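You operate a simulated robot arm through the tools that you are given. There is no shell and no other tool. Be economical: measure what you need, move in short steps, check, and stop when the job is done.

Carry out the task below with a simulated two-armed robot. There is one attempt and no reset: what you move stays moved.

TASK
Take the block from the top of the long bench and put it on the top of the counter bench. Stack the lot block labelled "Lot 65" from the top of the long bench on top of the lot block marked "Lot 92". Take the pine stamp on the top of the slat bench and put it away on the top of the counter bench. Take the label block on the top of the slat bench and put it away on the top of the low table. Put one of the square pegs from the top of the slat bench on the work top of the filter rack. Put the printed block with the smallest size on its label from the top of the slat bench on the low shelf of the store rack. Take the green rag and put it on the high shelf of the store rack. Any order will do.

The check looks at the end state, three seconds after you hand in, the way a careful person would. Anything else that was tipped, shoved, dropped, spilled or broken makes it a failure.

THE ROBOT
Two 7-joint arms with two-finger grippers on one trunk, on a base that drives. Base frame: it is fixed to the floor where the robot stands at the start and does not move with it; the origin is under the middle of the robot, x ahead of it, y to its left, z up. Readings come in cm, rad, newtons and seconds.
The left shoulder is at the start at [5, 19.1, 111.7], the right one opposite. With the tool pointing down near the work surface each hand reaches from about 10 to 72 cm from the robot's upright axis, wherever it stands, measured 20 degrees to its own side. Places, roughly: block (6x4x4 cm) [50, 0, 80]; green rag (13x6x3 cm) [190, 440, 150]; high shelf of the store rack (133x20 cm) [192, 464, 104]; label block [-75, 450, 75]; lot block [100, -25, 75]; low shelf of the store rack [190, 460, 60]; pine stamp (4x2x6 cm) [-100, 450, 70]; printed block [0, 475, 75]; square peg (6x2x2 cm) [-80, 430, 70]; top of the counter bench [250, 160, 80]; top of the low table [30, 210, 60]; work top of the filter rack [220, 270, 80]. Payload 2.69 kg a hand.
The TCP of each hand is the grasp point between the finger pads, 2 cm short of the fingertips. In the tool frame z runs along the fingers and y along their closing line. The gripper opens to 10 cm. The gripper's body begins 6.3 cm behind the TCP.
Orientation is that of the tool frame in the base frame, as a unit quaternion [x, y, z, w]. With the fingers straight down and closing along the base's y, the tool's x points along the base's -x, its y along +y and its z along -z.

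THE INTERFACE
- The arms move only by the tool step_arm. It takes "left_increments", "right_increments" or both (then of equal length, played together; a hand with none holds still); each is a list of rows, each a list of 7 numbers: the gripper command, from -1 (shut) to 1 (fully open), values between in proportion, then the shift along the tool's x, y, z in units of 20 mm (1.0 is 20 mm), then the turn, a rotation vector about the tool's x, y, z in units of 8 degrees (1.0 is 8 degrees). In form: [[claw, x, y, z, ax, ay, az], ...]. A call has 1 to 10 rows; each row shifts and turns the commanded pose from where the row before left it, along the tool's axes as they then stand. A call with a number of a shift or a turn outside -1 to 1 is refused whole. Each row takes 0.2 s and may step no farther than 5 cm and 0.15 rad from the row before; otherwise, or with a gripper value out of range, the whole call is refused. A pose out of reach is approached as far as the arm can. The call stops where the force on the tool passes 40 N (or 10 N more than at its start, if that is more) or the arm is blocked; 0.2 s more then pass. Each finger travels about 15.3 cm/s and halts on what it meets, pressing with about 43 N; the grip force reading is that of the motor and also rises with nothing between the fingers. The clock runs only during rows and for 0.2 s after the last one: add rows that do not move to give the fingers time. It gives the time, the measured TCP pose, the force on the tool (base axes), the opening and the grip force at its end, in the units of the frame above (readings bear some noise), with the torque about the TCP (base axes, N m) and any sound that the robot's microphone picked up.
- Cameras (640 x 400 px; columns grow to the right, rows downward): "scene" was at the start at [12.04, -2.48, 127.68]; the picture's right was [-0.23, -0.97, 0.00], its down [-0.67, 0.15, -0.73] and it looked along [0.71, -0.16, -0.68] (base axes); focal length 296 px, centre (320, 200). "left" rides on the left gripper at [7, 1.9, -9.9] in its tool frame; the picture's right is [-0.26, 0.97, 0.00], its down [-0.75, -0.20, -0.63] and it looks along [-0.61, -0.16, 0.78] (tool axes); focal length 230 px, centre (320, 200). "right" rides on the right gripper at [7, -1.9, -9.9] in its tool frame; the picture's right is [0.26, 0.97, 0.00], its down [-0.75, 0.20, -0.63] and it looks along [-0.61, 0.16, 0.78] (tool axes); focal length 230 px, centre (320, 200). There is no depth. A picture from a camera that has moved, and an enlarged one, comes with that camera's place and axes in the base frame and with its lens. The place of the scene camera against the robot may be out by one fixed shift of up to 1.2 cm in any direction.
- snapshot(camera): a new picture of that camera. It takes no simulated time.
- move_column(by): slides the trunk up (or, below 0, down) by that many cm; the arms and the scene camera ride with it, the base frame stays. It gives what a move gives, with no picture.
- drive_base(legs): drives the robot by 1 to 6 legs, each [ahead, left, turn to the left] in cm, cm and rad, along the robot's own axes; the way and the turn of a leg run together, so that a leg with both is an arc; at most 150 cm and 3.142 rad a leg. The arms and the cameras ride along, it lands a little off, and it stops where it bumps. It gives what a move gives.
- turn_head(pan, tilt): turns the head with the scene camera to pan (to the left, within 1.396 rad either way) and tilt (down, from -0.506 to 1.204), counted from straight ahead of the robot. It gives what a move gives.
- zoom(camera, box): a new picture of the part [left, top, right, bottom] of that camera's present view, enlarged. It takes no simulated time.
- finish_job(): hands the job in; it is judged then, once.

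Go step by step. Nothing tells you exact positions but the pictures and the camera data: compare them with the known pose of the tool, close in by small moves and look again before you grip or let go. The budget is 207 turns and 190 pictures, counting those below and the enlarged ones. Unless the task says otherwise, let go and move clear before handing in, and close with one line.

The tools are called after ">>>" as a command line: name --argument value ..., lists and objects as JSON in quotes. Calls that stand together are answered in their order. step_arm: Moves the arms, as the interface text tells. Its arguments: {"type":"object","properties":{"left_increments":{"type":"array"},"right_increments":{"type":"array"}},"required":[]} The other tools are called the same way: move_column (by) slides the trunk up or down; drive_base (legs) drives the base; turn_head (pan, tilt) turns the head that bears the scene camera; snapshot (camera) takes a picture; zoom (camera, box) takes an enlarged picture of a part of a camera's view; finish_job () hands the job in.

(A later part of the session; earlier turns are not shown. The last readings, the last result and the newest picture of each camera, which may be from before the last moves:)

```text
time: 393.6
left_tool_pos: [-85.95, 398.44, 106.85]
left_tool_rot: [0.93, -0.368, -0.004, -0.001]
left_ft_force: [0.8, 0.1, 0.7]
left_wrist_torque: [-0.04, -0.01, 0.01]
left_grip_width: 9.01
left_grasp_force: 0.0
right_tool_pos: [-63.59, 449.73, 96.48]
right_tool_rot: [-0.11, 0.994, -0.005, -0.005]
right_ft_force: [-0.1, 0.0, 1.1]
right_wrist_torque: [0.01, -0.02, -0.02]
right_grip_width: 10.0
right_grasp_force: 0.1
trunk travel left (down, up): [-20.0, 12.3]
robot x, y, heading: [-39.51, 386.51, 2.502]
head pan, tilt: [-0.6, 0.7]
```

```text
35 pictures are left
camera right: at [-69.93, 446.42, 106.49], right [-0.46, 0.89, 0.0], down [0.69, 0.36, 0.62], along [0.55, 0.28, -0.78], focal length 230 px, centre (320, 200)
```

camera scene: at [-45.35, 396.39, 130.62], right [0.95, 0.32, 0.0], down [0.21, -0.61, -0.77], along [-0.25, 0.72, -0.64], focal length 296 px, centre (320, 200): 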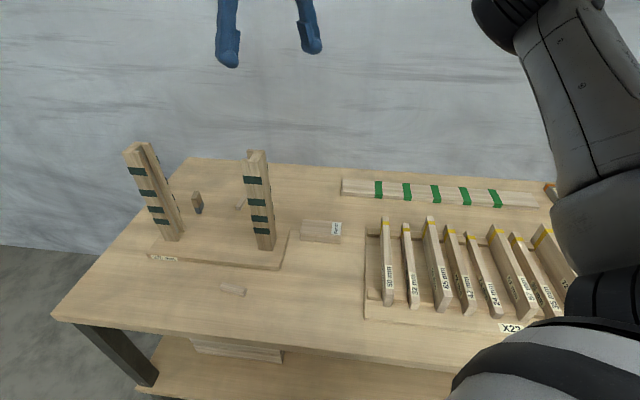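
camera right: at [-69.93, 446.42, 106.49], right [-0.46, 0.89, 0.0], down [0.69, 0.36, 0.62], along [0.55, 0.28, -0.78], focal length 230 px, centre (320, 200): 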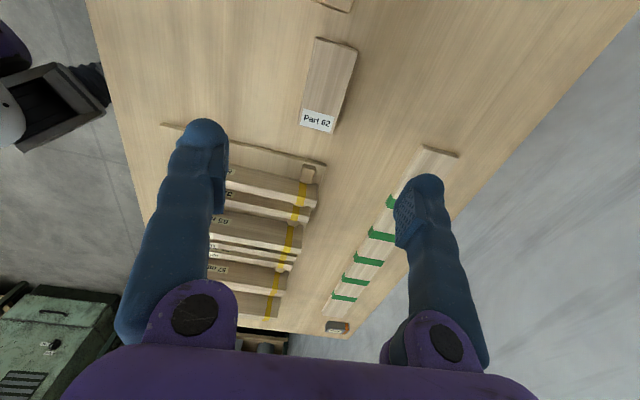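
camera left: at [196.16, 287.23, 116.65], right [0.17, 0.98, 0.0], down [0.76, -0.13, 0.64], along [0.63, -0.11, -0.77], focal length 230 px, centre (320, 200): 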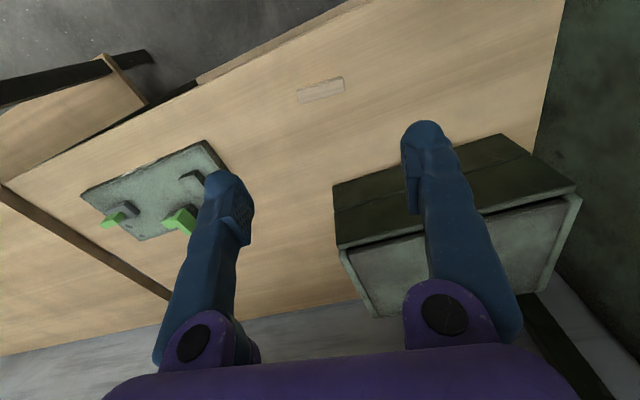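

Well centred over the Part 62 block. I descend and grip.

>>> step_arm --right_increments '[[1, 0, 0.3, 1, 0, 0, 0], [1, 0, 0, 1, 0, 0, 0], [1, 0, 0, 1, 0, 0, 0], [1, 0, 0, 1, 0, 0, 0], [1, 0, 0, 1, 0, 0, 0], [1, 0, 0, 1, 0, 0, 0], [1, 0, 0, 1, 0, 0, 0], [1, 0, 0, 1, 0, 0, 0], [1, 0, 0, 1, 0, 0, 0], [1, 0, 0, 1, 0, 0, 0]]'

>>> step_arm --right_increments '[[1, 0, 0, 0.9, 0, 0, 0], [1, 0, 0, 0.9, 0, 0, 0], [1, 0, 0, 0.2, 0, 0, 0], [0.3, 0, 0, 0, 0, 0, 0], [-0.3, 0, 0, 0, 0, 0, 0], [-1, 0, 0, 0, 0, 0, 0], [-1, 0, 0, 0, 0, 0, 0], [-1, 0, 0, 0, 0, 0, 0]]'

>>> snapshot --camera "right"

```text
time: 395.8
left_tool_pos: [-86.03, 398.43, 106.75]
left_tool_rot: [0.93, -0.367, -0.004, -0.002]
left_ft_force: [0.0, -0.9, -0.1]
left_wrist_torque: [0.01, 0.02, -0.01]
left_grip_width: 8.99
left_grasp_force: 0.0
right_tool_pos: [-63.93, 450.43, 76.35]
right_tool_rot: [-0.11, 0.994, -0.004, -0.006]
right_ft_force: [-0.1, -0.3, 0.2]
right_wrist_torque: [-0.01, -0.01, 0.01]
right_grip_width: 9.99
right_grasp_force: 0.1
trunk travel left (down, up): [-20.0, 12.3]
robot x, y, heading: [-39.24, 386.53, 2.499]
head pan, tilt: [-0.6, 0.7]
```

```text
time: 397.6
left_tool_pos: [-85.91, 398.41, 106.8]
left_tool_rot: [0.93, -0.368, -0.004, -0.002]
left_ft_force: [0.6, 0.3, -0.2]
left_wrist_torque: [0.0, 0.0, -0.02]
left_grip_width: 8.99
left_grasp_force: 0.0
right_tool_pos: [-63.78, 450.37, 72.33]
right_tool_rot: [-0.11, 0.994, -0.004, -0.006]
right_ft_force: [0.4, -0.2, 0.2]
right_wrist_torque: [0.0, 0.02, 0.02]
right_grip_width: 5.36
right_grasp_force: 43.1
trunk travel left (down, up): [-20.0, 12.3]
robot x, y, heading: [-39.26, 386.61, 2.504]
head pan, tilt: [-0.6, 0.7]
```

```text
34 pictures are left
camera right: at [-70.09, 447.07, 82.42], right [-0.46, 0.89, 0.0], down [0.69, 0.36, 0.62], along [0.55, 0.28, -0.78], focal length 230 px, centre (320, 200)
```

right: 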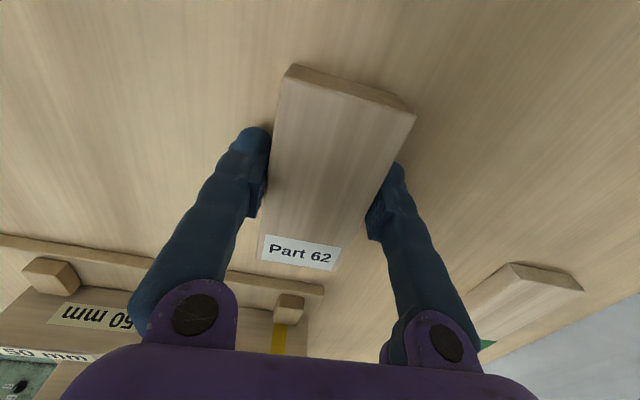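

Label block gripped. I lift it high, back away from the bench, and go around to the bench's left end for the stamp.

>>> step_arm --right_increments '[[-1, 0, 0, -1, 0, 0, 0], [-1, 0, 0, -1, 0, 0, 0], [-1, 0, 0, -1, 0, 0, 0], [-1, 0, 0, -1, 0, 0, 0], [-1, 0, 0, -1, 0, 0, 0], [-1, 0, 0, -1, 0, 0, 0], [-1, 0, 0, -1, 0, 0, 0], [-1, 0, 0, -1, 0, 0, 0], [-1, 0, 0, -1, 0, 0, 0], [-1, 0, 0, -1, 0, 0, 0]]'

>>> step_arm --right_increments '[[-1, 0, 0, -1, 0, 0, 0], [-1, 0, 0, -1, 0, 0, 0], [-1, 0, 0, -1, 0, 0, 0], [-1, 0, 0, -1, 0, 0, 0], [-1, 0, -0.5, -1, 0, 0, 0], [-1, 0, -1, -0.5, 0, 0, 0], [-1, 0, -1, 0, 0, 0, 0], [-1, 0, -1, 0, 0, 0, 0]]'

>>> drive_base --legs '[[-34, 29, 0], [68, 60, 0], [0, 0, 2.1], [0, 0, 2.07], [0, 55, 0]]'

>>> turn_head --pan 0.4 --tilt 0.6

>>> snapshot --camera "scene"

```text
time: 399.8
left_tool_pos: [-85.96, 398.45, 106.89]
left_tool_rot: [0.93, -0.367, -0.005, -0.002]
left_ft_force: [0.1, -0.6, 0.3]
left_wrist_torque: [-0.02, -0.01, 0.01]
left_grip_width: 8.98
left_grasp_force: 0.1
right_tool_pos: [-63.58, 450.56, 92.37]
right_tool_rot: [-0.109, 0.994, -0.004, -0.004]
right_ft_force: [0.2, 0.4, -1.1]
right_wrist_torque: [-0.04, 0.03, 0.0]
right_grip_width: 5.36
right_grasp_force: 43.1
trunk travel left (down, up): [-20.0, 12.3]
robot x, y, heading: [-39.18, 386.29, 2.498]
head pan, tilt: [-0.6, 0.7]
```

```text
time: 401.6
left_tool_pos: [-85.93, 398.38, 106.87]
left_tool_rot: [0.93, -0.367, -0.003, -0.002]
left_ft_force: [0.1, 0.9, -0.1]
left_wrist_torque: [0.03, 0.02, 0.03]
left_grip_width: 9.01
left_grasp_force: 0.1
right_tool_pos: [-61.84, 443.79, 103.54]
right_tool_rot: [-0.109, 0.994, -0.004, -0.005]
right_ft_force: [-0.4, -0.3, -0.7]
right_wrist_torque: [-0.02, 0.01, 0.01]
right_grip_width: 5.34
right_grasp_force: 42.8
trunk travel left (down, up): [-20.0, 12.3]
robot x, y, heading: [-39.74, 386.43, 2.503]
head pan, tilt: [-0.6, 0.7]
```

```text
time: 424.7
left_tool_pos: [-111.41, 421.89, 106.95]
left_tool_rot: [-0.168, 0.986, 0.001, 0.004]
left_ft_force: [-0.1, -0.1, 0.3]
left_wrist_torque: [0.01, 0.0, 0.04]
left_grip_width: 9.0
left_grasp_force: 0.1
right_tool_pos: [-82.15, 379.66, 103.51]
right_tool_rot: [0.793, 0.61, 0.002, -0.005]
right_ft_force: [-0.8, 0.2, -1.3]
right_wrist_torque: [0.01, 0.01, 0.02]
right_grip_width: 5.31
right_grasp_force: 43.2
trunk travel left (down, up): [-20.0, 12.3]
robot x, y, heading: [-143.53, 385.9, 0.452]
head pan, tilt: [-0.6, 0.7]
```

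```text
time: 426.0
left_tool_pos: [-111.3, 421.92, 106.8]
left_tool_rot: [-0.168, 0.986, 0.001, 0.005]
left_ft_force: [-0.7, 0.2, 0.0]
left_wrist_torque: [0.01, 0.0, 0.0]
left_grip_width: 8.99
left_grasp_force: 0.1
right_tool_pos: [-82.12, 379.67, 103.58]
right_tool_rot: [0.793, 0.61, 0.002, -0.007]
right_ft_force: [0.8, -0.1, -0.6]
right_wrist_torque: [0.01, 0.01, 0.01]
right_grip_width: 5.37
right_grasp_force: 42.8
trunk travel left (down, up): [-20.0, 12.3]
robot x, y, heading: [-143.12, 385.84, 0.451]
head pan, tilt: [0.4, 0.6]
```

```text
33 pictures are left
camera scene: at [-133.91, 393.81, 131.48], right [0.75, -0.66, 0.0], down [-0.37, -0.42, -0.82], along [0.55, 0.62, -0.57], focal length 296 px, centre (320, 200)
```

scene: 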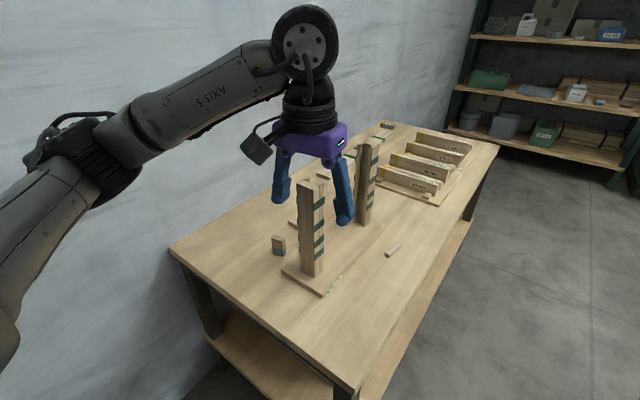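

The stamp is at about [−101, 449]. I extend the left arm first (keeping the elbow away from the wall), then slide left alongside the bench end.

>>> step_arm --left_increments '[[1, -0.95, 0, -0.1, 0, 0, 0], [1, -0.95, 0, -0.1, 0, 0, 0], [1, -0.95, 0, 0, 0, 0, 0], [1, -0.95, 0, 0, 0, 0, 0], [1, -0.95, 0, 0, 0, 0, 0], [1, -0.95, 0, 0, 0, 0, 0], [1, -0.95, 0, 0, 0, 0, 0], [1, -0.95, 0, 0, 0, 0, 0]]'

>>> drive_base --legs '[[1, 20, 0.08]]'

>>> snapshot --camera "left"

>>> snapshot --camera "scene"

```text
time: 427.8
left_tool_pos: [-96.79, 426.87, 107.57]
left_tool_rot: [-0.168, 0.986, 0.0, 0.004]
left_ft_force: [-0.5, -0.5, 0.4]
left_wrist_torque: [0.02, -0.01, -0.01]
left_grip_width: 10.01
left_grasp_force: 0.1
right_tool_pos: [-82.05, 379.59, 103.37]
right_tool_rot: [0.793, 0.609, 0.003, -0.007]
right_ft_force: [0.9, 0.3, -0.7]
right_wrist_torque: [0.04, -0.01, 0.01]
right_grip_width: 5.35
right_grasp_force: 43.1
trunk travel left (down, up): [-20.0, 12.3]
robot x, y, heading: [-143.48, 385.87, 0.455]
head pan, tilt: [0.4, 0.6]
```

```text
time: 430.2
left_tool_pos: [-108.75, 448.32, 107.49]
left_tool_rot: [-0.207, 0.978, 0.001, 0.005]
left_ft_force: [0.0, -0.4, -0.1]
left_wrist_torque: [0.0, -0.01, -0.04]
left_grip_width: 9.99
left_grasp_force: 0.1
right_tool_pos: [-90.23, 402.37, 103.48]
right_tool_rot: [0.768, 0.641, 0.002, -0.006]
right_ft_force: [-0.2, 0.1, -1.3]
right_wrist_torque: [-0.03, 0.02, 0.01]
right_grip_width: 5.33
right_grasp_force: 43.1
trunk travel left (down, up): [-20.0, 12.3]
robot x, y, heading: [-152.08, 404.01, 0.529]
head pan, tilt: [0.4, 0.6]
```

```text
32 pictures are left
camera left: at [-115.82, 447.35, 117.23], right [-0.16, 0.99, 0.0], down [0.76, 0.12, 0.64], along [0.63, 0.1, -0.77], focal length 230 px, centre (320, 200)
```

left: 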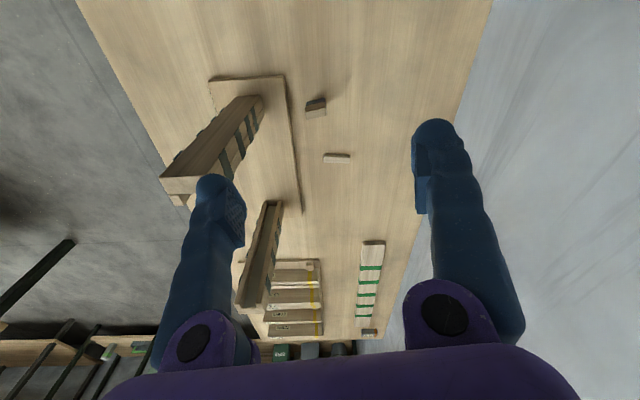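

```text
31 pictures are left
camera scene: at [-143.01, 412.51, 131.48], right [0.8, -0.6, 0.0], down [-0.34, -0.45, -0.82], along [0.49, 0.66, -0.57], focal length 296 px, centre (320, 200)
```

scene: 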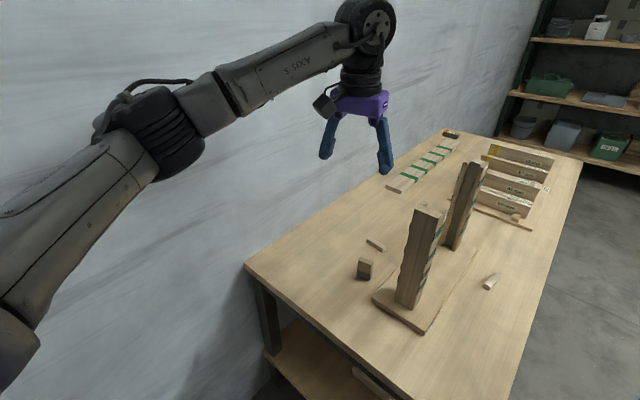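

>>> zoom --camera "left" --box '[280, 75, 360, 135]'

```text
6.67 times, centred on (320, 105) of left
camera zoom: at [-115.82, 447.35, 117.23], right [-0.16, 0.99, 0.0], down [0.76, 0.12, 0.64], along [0.63, 0.1, -0.77], focal length 1534 px, centre (320, 833)
```

zoom: 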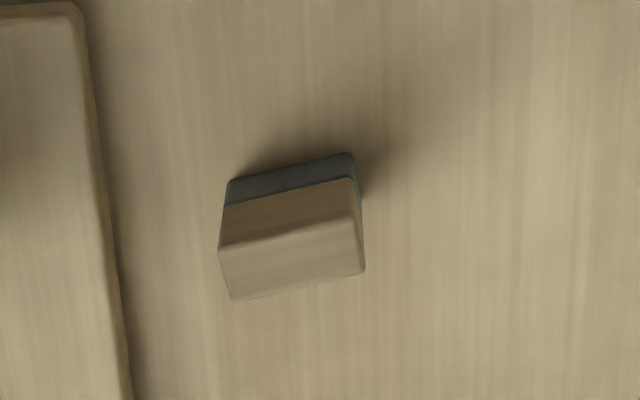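

The stamp's top is at [−101.4, 448.9], its 4 cm side nearly along my closing line. I edge 2.5 cm closer, lower the trunk, align and descend partway.

>>> drive_base --legs '[[2.5, 0, 0]]'

>>> move_column --by -10

>>> step_arm --left_increments '[[0.5, 0, 0, 0, 0, 0, 0.5], [0.5, -0.6, -0.3, 0, 0, 0, 0], [0.5, -0.6, -0.3, 0, 0, 0, 0], [0.5, -0.6, -0.3, 0, 0, 0, 0], [0.5, -0.5, -0.2, 0.5, 0, 0, 0], [0.5, 0, 0, 1, 0, 0, 0], [0.5, 0, 0, 1, 0, 0, 0], [0.5, 0, 0, 0, 0, 0, 0]]'

>>> zoom --camera "left" --box '[200, 60, 440, 220]'

```text
time: 431.0
left_tool_pos: [-106.44, 449.7, 107.46]
left_tool_rot: [-0.207, 0.978, 0.001, 0.004]
left_ft_force: [0.8, -1.0, -1.2]
left_wrist_torque: [-0.02, 0.03, 0.02]
left_grip_width: 10.01
left_grasp_force: 0.1
right_tool_pos: [-88.0, 403.59, 103.45]
right_tool_rot: [0.769, 0.64, 0.002, -0.005]
right_ft_force: [0.8, -0.3, -1.0]
right_wrist_torque: [-0.01, 0.01, -0.01]
right_grip_width: 5.36
right_grasp_force: 43.0
trunk travel left (down, up): [-20.0, 12.3]
robot x, y, heading: [-149.88, 405.35, 0.525]
head pan, tilt: [0.4, 0.6]
```

```text
time: 432.3
left_tool_pos: [-106.46, 449.58, 97.49]
left_tool_rot: [-0.207, 0.978, 0.001, 0.004]
left_ft_force: [0.5, 0.5, -0.9]
left_wrist_torque: [-0.01, 0.02, -0.03]
left_grip_width: 10.0
left_grasp_force: 0.1
right_tool_pos: [-87.99, 403.47, 93.57]
right_tool_rot: [0.768, 0.641, 0.003, -0.007]
right_ft_force: [-0.6, 1.0, -0.4]
right_wrist_torque: [0.01, 0.02, 0.02]
right_grip_width: 5.38
right_grasp_force: 43.4
trunk travel left (down, up): [-10.0, 22.3]
robot x, y, heading: [-149.33, 405.47, 0.531]
head pan, tilt: [0.4, 0.6]
```

```text
time: 434.1
left_tool_pos: [-101.18, 449.08, 92.53]
left_tool_rot: [-0.173, 0.985, 0.001, 0.005]
left_ft_force: [0.1, -0.5, 0.2]
left_wrist_torque: [-0.03, -0.01, 0.01]
left_grip_width: 7.52
left_grasp_force: 0.1
right_tool_pos: [-88.01, 403.65, 93.46]
right_tool_rot: [0.768, 0.64, 0.002, -0.007]
right_ft_force: [0.3, -0.2, -1.2]
right_wrist_torque: [-0.01, -0.01, 0.0]
right_grip_width: 5.34
right_grasp_force: 43.2
trunk travel left (down, up): [-10.0, 22.3]
robot x, y, heading: [-149.74, 405.53, 0.526]
head pan, tilt: [0.4, 0.6]
```

```text
2.50 times, centred on (320, 140) of left
camera zoom: at [-108.46, 448.56, 102.33], right [-0.09, 1.0, 0.0], down [0.77, 0.06, 0.64], along [0.63, 0.06, -0.77], focal length 575 px, centre (320, 350)
```

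zoom: 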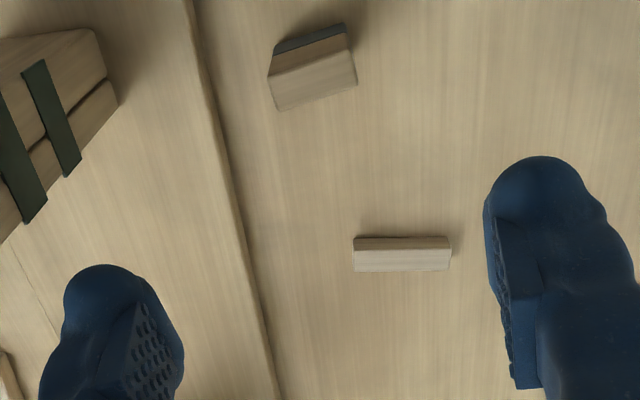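

Nearly centred. I descend and grip the stamp.

>>> step_arm --left_increments '[[0.5, 0.2, 0, 0.9, 0, 0, 0], [0.5, 0, 0, 1, 0, 0, 0], [0.5, 0, 0, 1, 0, 0, 0], [0.5, 0, 0, 1, 0, 0, 0], [0.5, 0, 0, 1, 0, 0, 0], [0.5, 0, 0, 1, 0, 0, 0], [0.5, 0, 0, 1, 0, 0, 0], [0.5, 0, 0, 1, 0, 0, 0], [0.5, 0, 0, 1, 0, 0, 0], [0.5, 0, 0, 0.7, 0, 0, 0]]'

>>> snapshot --camera "left"

```text
time: 436.3
left_tool_pos: [-101.51, 449.02, 73.26]
left_tool_rot: [-0.172, 0.985, 0.001, 0.004]
left_ft_force: [0.2, -0.2, -0.1]
left_wrist_torque: [0.05, -0.01, 0.02]
left_grip_width: 7.49
left_grasp_force: 0.0
right_tool_pos: [-88.02, 403.69, 93.53]
right_tool_rot: [0.768, 0.64, 0.002, -0.006]
right_ft_force: [1.1, -0.5, -0.6]
right_wrist_torque: [0.04, -0.02, 0.03]
right_grip_width: 5.34
right_grasp_force: 42.9
trunk travel left (down, up): [-10.0, 22.3]
robot x, y, heading: [-149.38, 405.19, 0.525]
head pan, tilt: [0.4, 0.6]
```

```text
28 pictures are left
camera left: at [-108.69, 448.51, 83.07], right [-0.09, 1.0, 0.0], down [0.77, 0.06, 0.64], along [0.63, 0.06, -0.77], focal length 230 px, centre (320, 200)
```

left: 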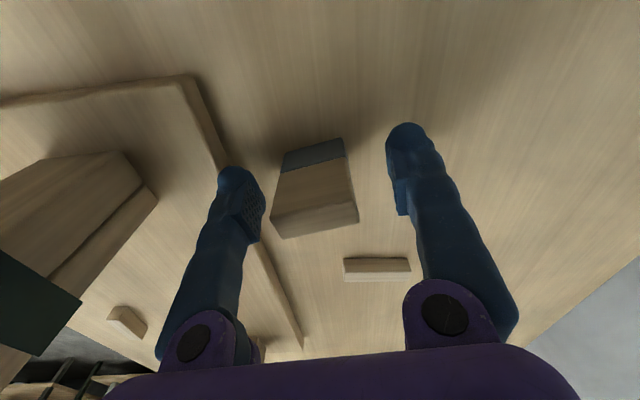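

Good straddle. I close and lift.

>>> step_arm --left_increments '[[0.1, 0, 0, 0, 0, 0, 0], [-0.3, 0, 0, 0, 0, 0, 0], [-1, 0, 0, 0, 0, 0, 0], [-1, 0, 0, 0, 0, 0, 0], [-1, 0, 0, 0, 0, 0, 0], [-1, 0, 0, -0.5, 0, 0, 0], [-1, 0, 0, -1, 0, 0, 0], [-1, 0, 0, -1, 0, 0, 0], [-1, 0, 0, -1, 0, 0, 0], [-1, 0, 0, -1, 0, 0, 0]]'

>>> step_arm --left_increments '[[-1, 0, 0, -1, 0, 0, 0], [-1, 0, 0, -1, 0, 0, 0], [-1, 0, 0, -1, 0, 0, 0], [-1, 0, 0, -1, 0, 0, 0], [-1, 0, 0, -1, 0, 0, 0], [-1, 0, 0, -1, 0, 0, 0], [-1, 0, 0, -1, 0, 0, 0], [-1, 0, 0, -1, 0, 0, 0], [-1, 0, 0, -1, 0, 0, 0]]'

>>> move_column --by 10

>>> snapshot --camera "left"

```text
time: 438.5
left_tool_pos: [-101.81, 448.95, 82.15]
left_tool_rot: [-0.172, 0.985, 0.002, 0.005]
left_ft_force: [0.6, -0.2, -1.1]
left_wrist_torque: [0.0, 0.0, 0.02]
left_grip_width: 3.64
left_grasp_force: 43.4
right_tool_pos: [-87.97, 403.61, 93.47]
right_tool_rot: [0.768, 0.64, 0.003, -0.006]
right_ft_force: [0.1, 0.4, -0.6]
right_wrist_torque: [-0.02, -0.03, 0.01]
right_grip_width: 5.36
right_grasp_force: 42.7
trunk travel left (down, up): [-10.0, 22.3]
robot x, y, heading: [-149.79, 405.35, 0.522]
head pan, tilt: [0.4, 0.6]
```

```text
time: 440.5
left_tool_pos: [-101.76, 448.92, 100.24]
left_tool_rot: [-0.172, 0.985, 0.001, 0.005]
left_ft_force: [0.9, -0.3, 0.2]
left_wrist_torque: [-0.05, -0.05, 0.01]
left_grip_width: 3.62
left_grasp_force: 42.5
right_tool_pos: [-88.08, 403.66, 93.45]
right_tool_rot: [0.768, 0.64, 0.003, -0.006]
right_ft_force: [-0.1, 0.2, -1.6]
right_wrist_torque: [0.03, -0.02, -0.01]
right_grip_width: 5.35
right_grasp_force: 42.3
trunk travel left (down, up): [-10.0, 22.3]
robot x, y, heading: [-149.5, 405.22, 0.528]
head pan, tilt: [0.4, 0.6]
```

```text
time: 441.8
left_tool_pos: [-101.65, 448.99, 110.18]
left_tool_rot: [-0.173, 0.985, 0.001, 0.004]
left_ft_force: [0.1, 0.2, -1.5]
left_wrist_torque: [-0.01, 0.02, -0.01]
left_grip_width: 3.65
left_grasp_force: 43.2
right_tool_pos: [-88.01, 403.58, 103.46]
right_tool_rot: [0.769, 0.64, 0.001, -0.005]
right_ft_force: [0.3, 0.3, -1.2]
right_wrist_torque: [0.0, -0.02, 0.02]
right_grip_width: 5.33
right_grasp_force: 43.2
trunk travel left (down, up): [-20.0, 12.3]
robot x, y, heading: [-149.34, 405.08, 0.531]
head pan, tilt: [0.4, 0.6]
```

```text
27 pictures are left
camera left: at [-108.9, 448.44, 119.95], right [-0.09, 1.0, 0.0], down [0.77, 0.06, 0.64], along [0.63, 0.06, -0.77], focal length 230 px, centre (320, 200)
```

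left: 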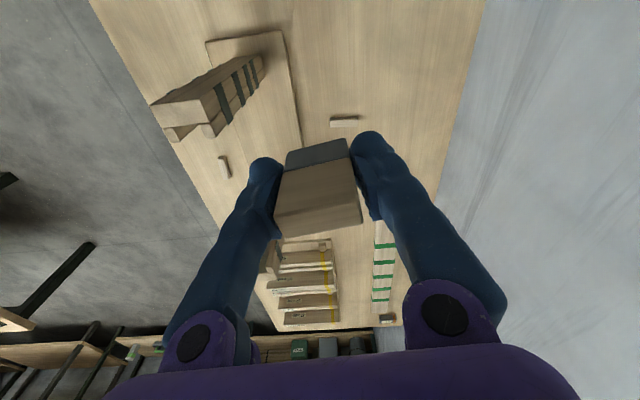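

Both items held. I back off and travel to the east side of the low table, facing it.

>>> drive_base --legs '[[-22, 0, 0], [0, -70, 0], [0, 0, 2.81], [-121, 22, 0], [-118, 22, 0], [0, 92, 0]]'

>>> turn_head --pan -0.1 --tilt 0.6

>>> snapshot --camera "scene"

```text
time: 475.9
left_tool_pos: [64.43, 216.47, 110.14]
left_tool_rot: [1.0, -0.014, -0.004, 0.0]
left_ft_force: [-0.4, -0.8, -0.5]
left_wrist_torque: [0.03, -0.02, 0.02]
left_grip_width: 3.63
left_grasp_force: 43.2
right_tool_pos: [68.31, 263.53, 103.5]
right_tool_rot: [-0.485, 0.875, -0.006, -0.003]
right_ft_force: [0.6, -0.4, -0.3]
right_wrist_torque: [0.01, 0.01, -0.01]
right_grip_width: 5.32
right_grasp_force: 43.5
trunk travel left (down, up): [-20.0, 12.3]
robot x, y, heading: [125.1, 239.19, -2.989]
head pan, tilt: [0.4, 0.6]
```

```text
time: 476.8
left_tool_pos: [64.34, 216.49, 110.22]
left_tool_rot: [1.0, -0.015, -0.004, 0.0]
left_ft_force: [0.8, 1.3, -0.7]
left_wrist_torque: [0.03, -0.02, -0.01]
left_grip_width: 3.63
left_grasp_force: 43.0
right_tool_pos: [68.24, 263.52, 103.49]
right_tool_rot: [-0.485, 0.874, -0.004, -0.003]
right_ft_force: [-0.1, -0.7, -0.3]
right_wrist_torque: [-0.02, 0.03, -0.01]
right_grip_width: 5.33
right_grasp_force: 42.7
trunk travel left (down, up): [-20.0, 12.3]
robot x, y, heading: [124.89, 239.51, -2.985]
head pan, tilt: [-0.099, 0.6]
```

```text
26 pictures are left
camera scene: at [112.1, 237.78, 131.48], right [-0.05, 1.0, 0.0], down [0.56, 0.03, -0.82], along [-0.82, -0.04, -0.57], focal length 296 px, centre (320, 200)
```

scene: 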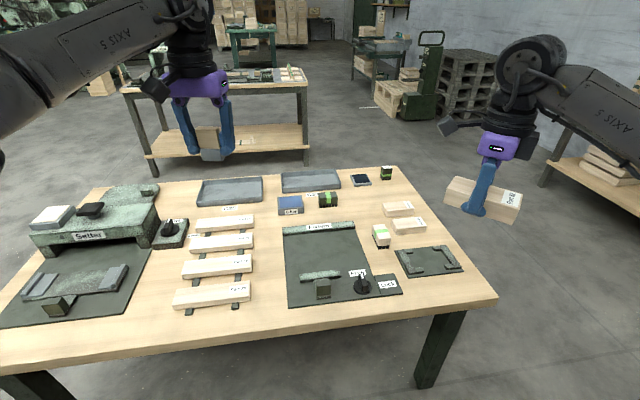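

The low table's near-right corner strip (in front of the small plate) is free, near [53.5, 272]. I approach, lower the trunk, and turn the label block parallel to the edge.

>>> drive_base --legs '[[19, -12, 0]]'

>>> move_column --by -14

>>> step_arm --right_increments '[[-1, 0, 0, 0, 0, 0, -0.92], [-1, 0, 0, 0, 0, 0, -0.92], [-1, 0, 0, 0, 0, 0, -0.92], [-1, 0, 0, 0, 0, 0, -0.92], [-1, 0, 0, 0, 0, 0, -0.92], [-1, 0, 0, 0, 0, 0, -0.9], [-1, 0, 0, 0, 0, 0, 0]]'

>>> snapshot --camera "right"

>>> snapshot --camera "scene"

```text
time: 478.5
left_tool_pos: [43.89, 225.56, 110.17]
left_tool_rot: [1.0, -0.015, -0.005, 0.0]
left_ft_force: [0.3, 1.1, -1.1]
left_wrist_torque: [0.01, 0.0, 0.01]
left_grip_width: 3.62
left_grasp_force: 42.7
right_tool_pos: [48.01, 272.77, 103.47]
right_tool_rot: [-0.483, 0.876, -0.005, -0.003]
right_ft_force: [0.4, 0.2, -0.3]
right_wrist_torque: [-0.01, -0.03, 0.03]
right_grip_width: 5.32
right_grasp_force: 43.0
trunk travel left (down, up): [-20.0, 12.3]
robot x, y, heading: [104.47, 248.36, -2.999]
head pan, tilt: [-0.099, 0.6]
```

```text
time: 480.2
left_tool_pos: [43.92, 225.65, 96.15]
left_tool_rot: [1.0, -0.015, -0.004, 0.0]
left_ft_force: [0.0, 0.1, -0.7]
left_wrist_torque: [0.03, 0.02, -0.01]
left_grip_width: 3.65
left_grasp_force: 42.7
right_tool_pos: [47.96, 272.79, 89.54]
right_tool_rot: [-0.483, 0.875, -0.006, -0.004]
right_ft_force: [-0.3, -0.9, -1.6]
right_wrist_torque: [0.0, 0.02, 0.0]
right_grip_width: 5.34
right_grasp_force: 42.9
trunk travel left (down, up): [-6.0, 26.3]
robot x, y, heading: [104.69, 248.13, -2.992]
head pan, tilt: [-0.099, 0.6]
```

```text
time: 481.8
left_tool_pos: [43.87, 225.78, 96.13]
left_tool_rot: [1.0, -0.016, -0.004, 0.0]
left_ft_force: [0.5, -0.4, 0.2]
left_wrist_torque: [0.0, 0.03, -0.02]
left_grip_width: 3.62
left_grasp_force: 43.1
right_tool_pos: [48.15, 272.62, 89.37]
right_tool_rot: [0.777, -0.63, 0.004, 0.005]
right_ft_force: [-0.2, -1.3, -0.8]
right_wrist_torque: [0.0, -0.01, 0.0]
right_grip_width: 5.36
right_grasp_force: 43.5
trunk travel left (down, up): [-6.0, 26.3]
robot x, y, heading: [104.58, 248.1, -2.99]
head pan, tilt: [-0.099, 0.6]
```

```text
25 pictures are left
camera right: at [51.26, 266.26, 99.5], right [-0.89, -0.45, 0.01], down [-0.35, 0.7, 0.62], along [-0.28, 0.55, -0.78], focal length 230 px, centre (320, 200)
```

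right: 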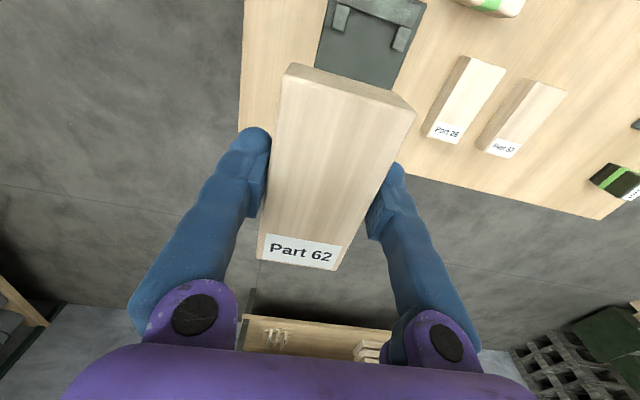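

```text
24 pictures are left
camera scene: at [91.69, 246.84, 117.48], right [-0.05, 1.0, 0.0], down [0.56, 0.03, -0.82], along [-0.82, -0.04, -0.57], focal length 296 px, centre (320, 200)
```

scene: 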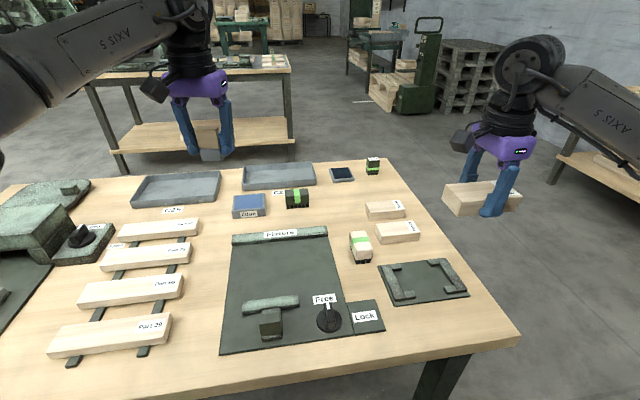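

The strip is ~13 cm deep and clear. I shift over it and lower.

>>> step_arm --right_increments '[[-1, 0.35, -0.75, 0, 0, 0, 0], [-1, 0.35, -0.75, 0.5, 0, 0, 0], [-1, 0.35, -0.75, 1, 0, 0, 0], [-1, 0, 0, 1, 0, 0, 0], [-1, 0, 0, 1, 0, 0, 0], [-1, 0, 0, 1, 0, 0, 0], [-1, 0, 0, 1, 0, 0, 0], [-1, 0, 0, 1, 0, 0, 0], [-1, 0, 0, 1, 0, 0, 0], [-1, 0, 0, 1, 0, 0, 0]]'

>>> snapshot --camera "right"

```text
time: 484.0
left_tool_pos: [43.83, 225.6, 96.16]
left_tool_rot: [1.0, -0.016, -0.005, 0.0]
left_ft_force: [-0.2, 0.5, -0.3]
left_wrist_torque: [0.03, 0.02, 0.03]
left_grip_width: 3.66
left_grasp_force: 42.8
right_tool_pos: [52.64, 271.42, 72.42]
right_tool_rot: [0.776, -0.631, 0.004, 0.005]
right_ft_force: [0.3, -0.2, 0.1]
right_wrist_torque: [0.03, -0.03, -0.01]
right_grip_width: 5.35
right_grasp_force: 43.2
trunk travel left (down, up): [-6.0, 26.3]
robot x, y, heading: [104.73, 248.72, -2.993]
head pan, tilt: [-0.099, 0.6]
```

```text
23 pictures are left
camera right: at [55.95, 265.06, 82.4], right [-0.89, -0.45, 0.01], down [-0.35, 0.7, 0.62], along [-0.28, 0.55, -0.78], focal length 230 px, centre (320, 200)
```

right: 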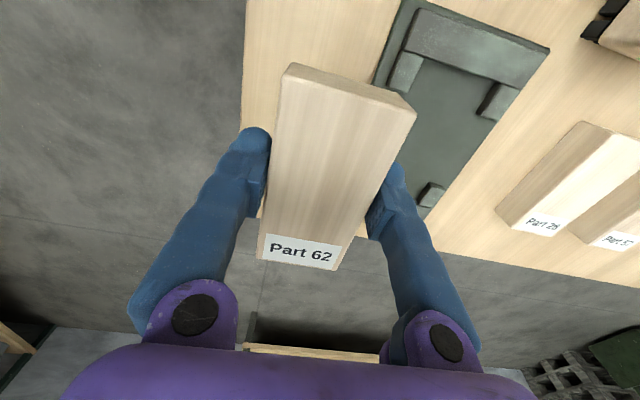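

>>> step_arm --right_increments '[[-1, 0, 0, 0.6, 0, 0, 0], [-1, 0, 0, 0.6, 0, 0, 0], [-1, 0, 0, 0.5, 0, 0, 0], [-1, 0, 0, 0.4, 0, 0, 0], [-1, 0, 0, 0.3, 0, 0, 0], [-1, 0, 0, 0.3, 0, 0, 0], [-1, 0, 0, 0.3, 0, 0, 0], [-1, 0, 0, 0.3, 0, 0, 0], [-1, 0, 0, 0.3, 0, 0, 0], [-1, 0, 0, 0.3, 0, 0, 0]]'

>>> step_arm --right_increments '[[-1, 0, 0, 0.2, 0, 0, 0], [-1, 0, 0, 0.2, 0, 0, 0], [-1, 0, 0, 0.2, 0, 0, 0], [-1, 0, 0, 0.2, 0, 0, 0], [-1, 0, 0, 0.2, 0, 0, 0], [-1, 0, 0, 0.2, 0, 0, 0], [-1, 0, 0, 0.2, 0, 0, 0], [-1, 0, 0, 0.2, 0, 0, 0], [-1, 0, 0, 0.2, 0, 0, 0], [-1, 0, 0, 0.2, 0, 0, 0]]'

```text
time: 486.2
left_tool_pos: [43.83, 225.69, 96.2]
left_tool_rot: [1.0, -0.015, -0.005, -0.001]
left_ft_force: [0.0, 0.4, -0.5]
left_wrist_torque: [-0.01, 0.04, 0.01]
left_grip_width: 3.65
left_grasp_force: 43.0
right_tool_pos: [52.77, 271.17, 64.67]
right_tool_rot: [0.777, -0.63, 0.005, 0.006]
right_ft_force: [0.4, 0.1, -1.3]
right_wrist_torque: [0.01, 0.0, 0.0]
right_grip_width: 5.37
right_grasp_force: 43.4
trunk travel left (down, up): [-6.0, 26.3]
robot x, y, heading: [104.18, 248.65, -2.994]
head pan, tilt: [-0.099, 0.6]
```

```text
time: 486.9
left_tool_pos: [44.06, 225.7, 96.21]
left_tool_rot: [1.0, -0.016, -0.005, 0.0]
left_ft_force: [-0.2, 0.4, 0.2]
left_wrist_torque: [0.01, 0.0, 0.01]
left_grip_width: 3.65
left_grasp_force: 43.0
right_tool_pos: [52.66, 271.17, 64.53]
right_tool_rot: [0.777, -0.63, 0.001, 0.012]
right_ft_force: [6.1, 1.7, 19.5]
right_wrist_torque: [-0.07, 0.59, 0.05]
right_grip_width: 5.36
right_grasp_force: 42.9
trunk travel left (down, up): [-6.0, 26.3]
robot x, y, heading: [104.51, 248.86, -2.995]
head pan, tilt: [-0.099, 0.6]
stopped in row 3 (right hand): the force on the tool passed its limit at 45 N (the readings are from after the stop); the commanded pose is now the measured one
```

Contact on the table. I release, rise, and check.

>>> step_arm --right_increments '[[0.15, 0, 0, 0, 0, 0, 0], [0.5, 0, 0, 0, 0, 0, 0], [0.5, 0, 0, 0, 0, 0, 0], [0.5, 0, 0, -0.5, 0, 0, 0], [0.5, 0, 0, -1, 0, 0, 0], [0.5, 0, 0, -1, 0, 0, 0], [0.5, 0, 0, -1, 0, 0, 0], [0.5, 0, 0, -1, 0, 0, 0], [0.5, 0, 0, -1, 0, 0, 0], [0.5, 0, 0, -1, 0, 0, 0]]'

>>> step_arm --right_increments '[[0.5, 0, 0, -1, 0, 0, 0], [0.5, 0, 0, -1, 0, 0, 0], [0.5, 0, 0, -1, 0, 0, 0], [0.5, 0, 0, -1, 0, 0, 0], [0.5, 0, 0, -1, 0, 0, 0], [0.5, 0, 0, -1, 0, 0, 0], [0.5, 0, 0, -1, 0, 0, 0]]'

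>>> move_column --by 14

>>> snapshot --camera "right"

```text
time: 487.6
left_tool_pos: [43.98, 225.84, 96.18]
left_tool_rot: [1.0, -0.017, -0.005, 0.0]
left_ft_force: [-0.2, -0.2, -0.7]
left_wrist_torque: [0.01, -0.01, 0.03]
left_grip_width: 3.64
left_grasp_force: 42.8
right_tool_pos: [52.71, 271.19, 64.52]
right_tool_rot: [0.777, -0.63, 0.002, 0.01]
right_ft_force: [6.5, 0.6, 15.8]
right_wrist_torque: [-0.03, 0.49, 0.01]
right_grip_width: 7.11
right_grasp_force: 0.1
trunk travel left (down, up): [-6.0, 26.3]
robot x, y, heading: [104.31, 248.45, -2.999]
head pan, tilt: [-0.099, 0.6]
stopped in row 3 (right hand): the force on the tool passed its limit at 41 N (the readings are from after the stop); the commanded pose is now the measured one
```

```text
time: 489.2
left_tool_pos: [43.86, 225.84, 96.16]
left_tool_rot: [1.0, -0.016, -0.005, 0.001]
left_ft_force: [0.0, 0.8, -0.3]
left_wrist_torque: [-0.02, -0.01, 0.0]
left_grip_width: 3.62
left_grasp_force: 43.0
right_tool_pos: [52.92, 271.66, 78.36]
right_tool_rot: [0.776, -0.63, 0.004, 0.009]
right_ft_force: [-1.0, -0.7, -0.6]
right_wrist_torque: [0.03, 0.01, 0.0]
right_grip_width: 7.5
right_grasp_force: 0.0
trunk travel left (down, up): [-6.0, 26.3]
robot x, y, heading: [104.62, 248.17, -2.994]
head pan, tilt: [-0.099, 0.6]
```

```text
time: 490.9
left_tool_pos: [43.95, 225.69, 110.11]
left_tool_rot: [1.0, -0.016, -0.005, 0.001]
left_ft_force: [0.5, 0.7, -1.6]
left_wrist_torque: [0.02, 0.0, -0.01]
left_grip_width: 3.63
left_grasp_force: 43.0
right_tool_pos: [52.9, 271.57, 92.34]
right_tool_rot: [0.777, -0.63, 0.004, 0.009]
right_ft_force: [-0.2, 0.0, 0.2]
right_wrist_torque: [-0.02, 0.01, 0.04]
right_grip_width: 7.51
right_grasp_force: 0.1
trunk travel left (down, up): [-20.0, 12.3]
robot x, y, heading: [104.95, 248.6, -2.989]
head pan, tilt: [-0.099, 0.6]
```

```text
22 pictures are left
camera right: at [56.19, 265.22, 102.33], right [-0.89, -0.45, 0.01], down [-0.35, 0.7, 0.62], along [-0.29, 0.55, -0.78], focal length 230 px, centre (320, 200)
```

right: 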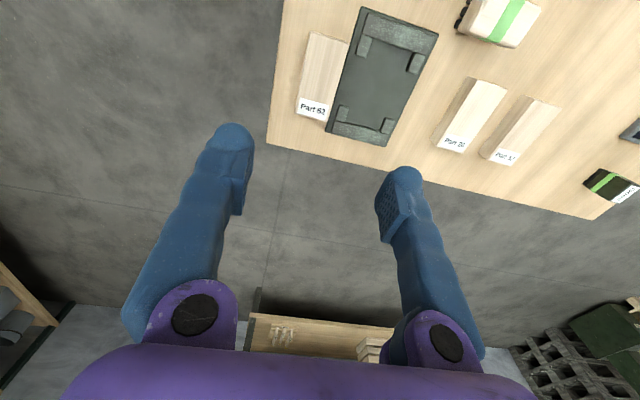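

Label block placed on the low table. Now the stamp goes to the counter bench: back out, turn around, and drive to the counter.

>>> drive_base --legs '[[-22, 0, 0], [0, 0, 3.1], [0, 0, 0.076], [0, -88, 0], [12, 0, 0]]'

>>> turn_head --pan 0.35 --tilt 0.7

>>> snapshot --camera "scene"

```text
time: 508.7
left_tool_pos: [213.51, 192.33, 110.22]
left_tool_rot: [0.006, 1.0, 0.0, 0.004]
left_ft_force: [0.4, 0.3, -1.0]
left_wrist_torque: [0.0, 0.05, 0.0]
left_grip_width: 3.61
left_grasp_force: 42.8
right_tool_pos: [205.56, 146.3, 92.24]
right_tool_rot: [0.622, 0.783, 0.008, -0.004]
right_ft_force: [0.1, -0.4, -0.1]
right_wrist_torque: [0.0, 0.03, -0.04]
right_grip_width: 7.48
right_grasp_force: 0.1
trunk travel left (down, up): [-20.0, 12.3]
robot x, y, heading: [153.31, 167.79, 0.173]
head pan, tilt: [-0.099, 0.6]
```

```text
time: 509.6
left_tool_pos: [213.38, 192.2, 110.11]
left_tool_rot: [0.006, 1.0, 0.0, 0.004]
left_ft_force: [0.3, -0.5, -1.4]
left_wrist_torque: [0.01, -0.03, 0.0]
left_grip_width: 3.64
left_grasp_force: 43.0
right_tool_pos: [205.46, 146.26, 92.33]
right_tool_rot: [0.622, 0.783, 0.008, -0.004]
right_ft_force: [0.0, 0.2, -1.6]
right_wrist_torque: [0.0, -0.01, -0.03]
right_grip_width: 7.5
right_grasp_force: 0.0
trunk travel left (down, up): [-20.0, 12.3]
robot x, y, heading: [153.23, 168.18, 0.171]
head pan, tilt: [0.351, 0.7]
```

```text
21 pictures are left
camera scene: at [164.6, 172.52, 130.62], right [0.5, -0.87, 0.0], down [-0.56, -0.32, -0.76], along [0.66, 0.38, -0.64], focal length 296 px, centre (320, 200)
```

scene: 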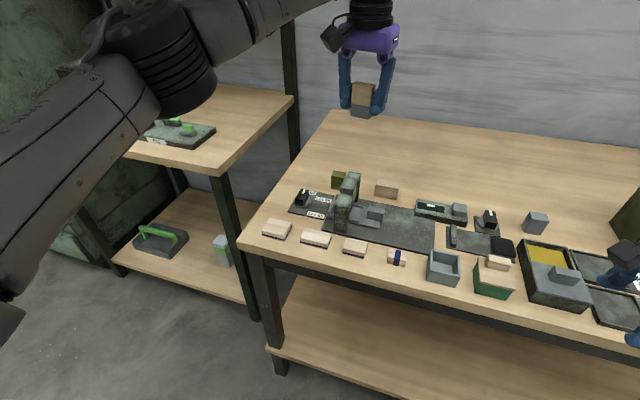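

There's clear wood at the back-left of the counter, left of the olive cube (≈[224.8, 210.9]). I drive to reach it and move the stamp above it.

>>> drive_base --legs '[[0, 10.8, 0.015], [9.5, 0, 0]]'

>>> step_arm --left_increments '[[-1, -0.5, 0.5, 0, 0, 0, 0], [-1, -0.5, 0.5, 0, 0, 0, 0], [-1, -0.5, 0.5, 0, 0, 0, 0], [-1, -0.4, 0.5, 0.5, 0, 0, 0], [-1, -0.3, 0.3, 1, 0, 0, 0], [-1, 0, 0, 1, 0, 0, 0], [-1, 0, 0, 1, 0, 0, 0], [-1, 0, 0, 0, 0, 0, 0]]'

>>> snapshot --camera "left"

>>> snapshot --camera "scene"

```text
time: 511.9
left_tool_pos: [220.3, 205.53, 110.25]
left_tool_rot: [-0.002, 1.0, 0.0, 0.004]
left_ft_force: [0.4, 0.1, -1.4]
left_wrist_torque: [0.02, 0.0, -0.03]
left_grip_width: 3.65
left_grasp_force: 42.9
right_tool_pos: [212.97, 159.34, 92.23]
right_tool_rot: [0.616, 0.788, 0.007, -0.004]
right_ft_force: [0.2, -0.7, -0.7]
right_wrist_torque: [-0.05, 0.03, 0.0]
right_grip_width: 7.49
right_grasp_force: 0.1
trunk travel left (down, up): [-20.0, 12.3]
robot x, y, heading: [160.53, 180.39, 0.187]
head pan, tilt: [0.351, 0.7]
```

```text
time: 513.7
left_tool_pos: [224.35, 209.87, 103.13]
left_tool_rot: [-0.002, 1.0, 0.0, 0.005]
left_ft_force: [-1.3, 0.4, -0.4]
left_wrist_torque: [-0.03, -0.04, 0.0]
left_grip_width: 3.64
left_grasp_force: 43.2
left hand out of reach, approached as far as the arm can: row 5
right_tool_pos: [212.98, 159.42, 92.39]
right_tool_rot: [0.616, 0.788, 0.007, -0.004]
right_ft_force: [0.2, 1.4, 0.7]
right_wrist_torque: [0.02, 0.01, -0.04]
right_grip_width: 7.5
right_grasp_force: 0.1
trunk travel left (down, up): [-20.0, 12.3]
robot x, y, heading: [160.44, 180.42, 0.184]
head pan, tilt: [0.351, 0.7]
```

```text
20 pictures are left
camera left: at [217.28, 211.99, 113.03], right [0.25, 0.97, 0.0], down [0.75, -0.2, 0.64], along [0.62, -0.16, -0.77], focal length 230 px, centre (320, 200)
```

left: 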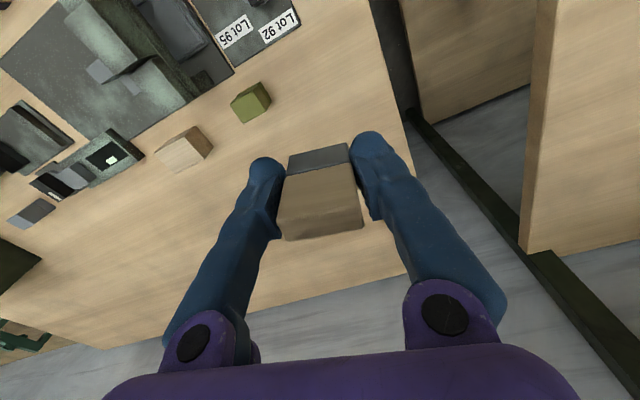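

```text
19 pictures are left
camera scene: at [171.7, 185.02, 130.62], right [0.51, -0.86, 0.0], down [-0.55, -0.33, -0.77], along [0.66, 0.39, -0.64], focal length 296 px, centre (320, 200)
```

scene: 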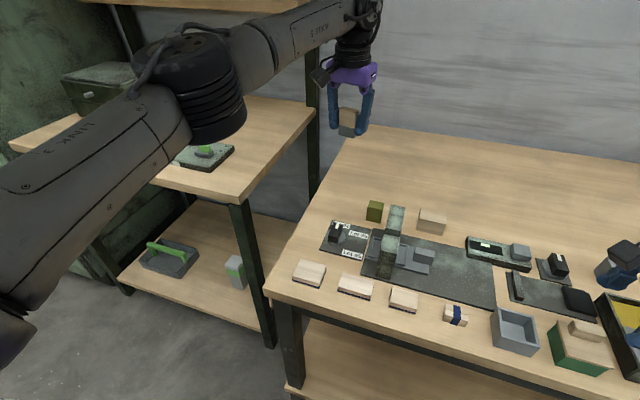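

Directly below is clear, with ~9 cm to the cube and 10 cm to the edge. I lower the stamp.

>>> step_arm --left_increments '[[-1, 0, 0, 1, 0, 0, 0], [-1, 0, 0, 1, 0, 0, 0], [-1, 0, 0, 1, 0, 0, 0], [-1, 0, 0, 1, 0, 0, 0], [-1, 0, 0, 1, 0, 0, 0], [-1, 0, 0, 1, 0, 0, 0], [-1, 0, 0, 1, 0, 0, 0], [-1, 0, 0, 0.8, 0, 0, 0], [-1, 0, 0, 0.4, 0, 0, 0], [-1, 0, 0, 0.2, 0, 0, 0]]'

>>> snapshot --camera "left"

>>> step_arm --left_increments '[[-1, 0, 0, 0.15, 0, 0, 0], [-1, 0, 0, 0.15, 0, 0, 0], [-1, 0, 0, 0.15, 0, 0, 0], [-1, 0, 0, 0.15, 0, 0, 0], [-1, 0, 0, 0.15, 0, 0, 0], [-1, 0, 0, 0.15, 0, 0, 0], [-1, 0, 0, 0.1, 0, 0, 0], [-1, 0, 0, 0.1, 0, 0, 0]]'

```text
time: 515.9
left_tool_pos: [224.46, 210.14, 86.35]
left_tool_rot: [-0.002, 1.0, 0.001, 0.005]
left_ft_force: [0.1, -0.4, 0.2]
left_wrist_torque: [0.02, 0.0, -0.02]
left_grip_width: 3.63
left_grasp_force: 43.1
right_tool_pos: [212.99, 159.44, 92.33]
right_tool_rot: [0.616, 0.788, 0.009, -0.003]
right_ft_force: [-0.6, -0.5, 0.0]
right_wrist_torque: [0.01, -0.03, 0.03]
right_grip_width: 7.5
right_grasp_force: 0.1
trunk travel left (down, up): [-20.0, 12.3]
robot x, y, heading: [160.55, 180.37, 0.185]
head pan, tilt: [0.351, 0.7]
```

```text
18 pictures are left
camera left: at [217.45, 212.12, 96.11], right [0.25, 0.97, 0.0], down [0.75, -0.2, 0.64], along [0.62, -0.16, -0.77], focal length 230 px, centre (320, 200)
```

left: 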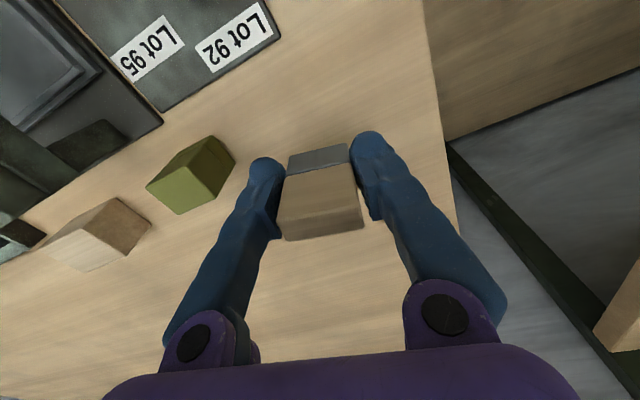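

```text
time: 517.7
left_tool_pos: [224.55, 210.1, 84.18]
left_tool_rot: [-0.002, 1.0, 0.001, 0.006]
left_ft_force: [0.3, 0.2, -1.5]
left_wrist_torque: [-0.05, -0.01, 0.0]
left_grip_width: 3.64
left_grasp_force: 43.0
right_tool_pos: [213.01, 159.48, 92.34]
right_tool_rot: [0.616, 0.788, 0.008, -0.003]
right_ft_force: [0.1, -0.2, 0.0]
right_wrist_torque: [0.02, -0.02, 0.01]
right_grip_width: 7.5
right_grasp_force: 0.0
trunk travel left (down, up): [-20.0, 12.3]
robot x, y, heading: [160.13, 180.3, 0.189]
head pan, tilt: [0.351, 0.7]
```

Not yet in contact; I continue in 2 mm steps.

>>> step_arm --left_increments '[[-1, 0, 0, 0.1, 0, 0, 0], [-1, 0, 0, 0.1, 0, 0, 0], [-1, 0, 0, 0.1, 0, 0, 0], [-1, 0, 0, 0.1, 0, 0, 0], [-1, 0, 0, 0.1, 0, 0, 0], [-1, 0, 0, 0, 0, 0, 0]]'

```text
time: 519.1
left_tool_pos: [224.53, 210.14, 83.37]
left_tool_rot: [-0.002, 1.0, 0.001, 0.006]
left_ft_force: [1.6, 1.1, 6.9]
left_wrist_torque: [-0.02, -0.01, -0.02]
left_grip_width: 3.68
left_grasp_force: 42.4
right_tool_pos: [212.97, 159.39, 92.29]
right_tool_rot: [0.616, 0.788, 0.008, -0.003]
right_ft_force: [0.0, -0.3, 0.6]
right_wrist_torque: [0.0, 0.0, -0.01]
right_grip_width: 7.51
right_grasp_force: 0.0
trunk travel left (down, up): [-20.0, 12.3]
robot x, y, heading: [160.67, 180.32, 0.186]
head pan, tilt: [0.351, 0.7]
```

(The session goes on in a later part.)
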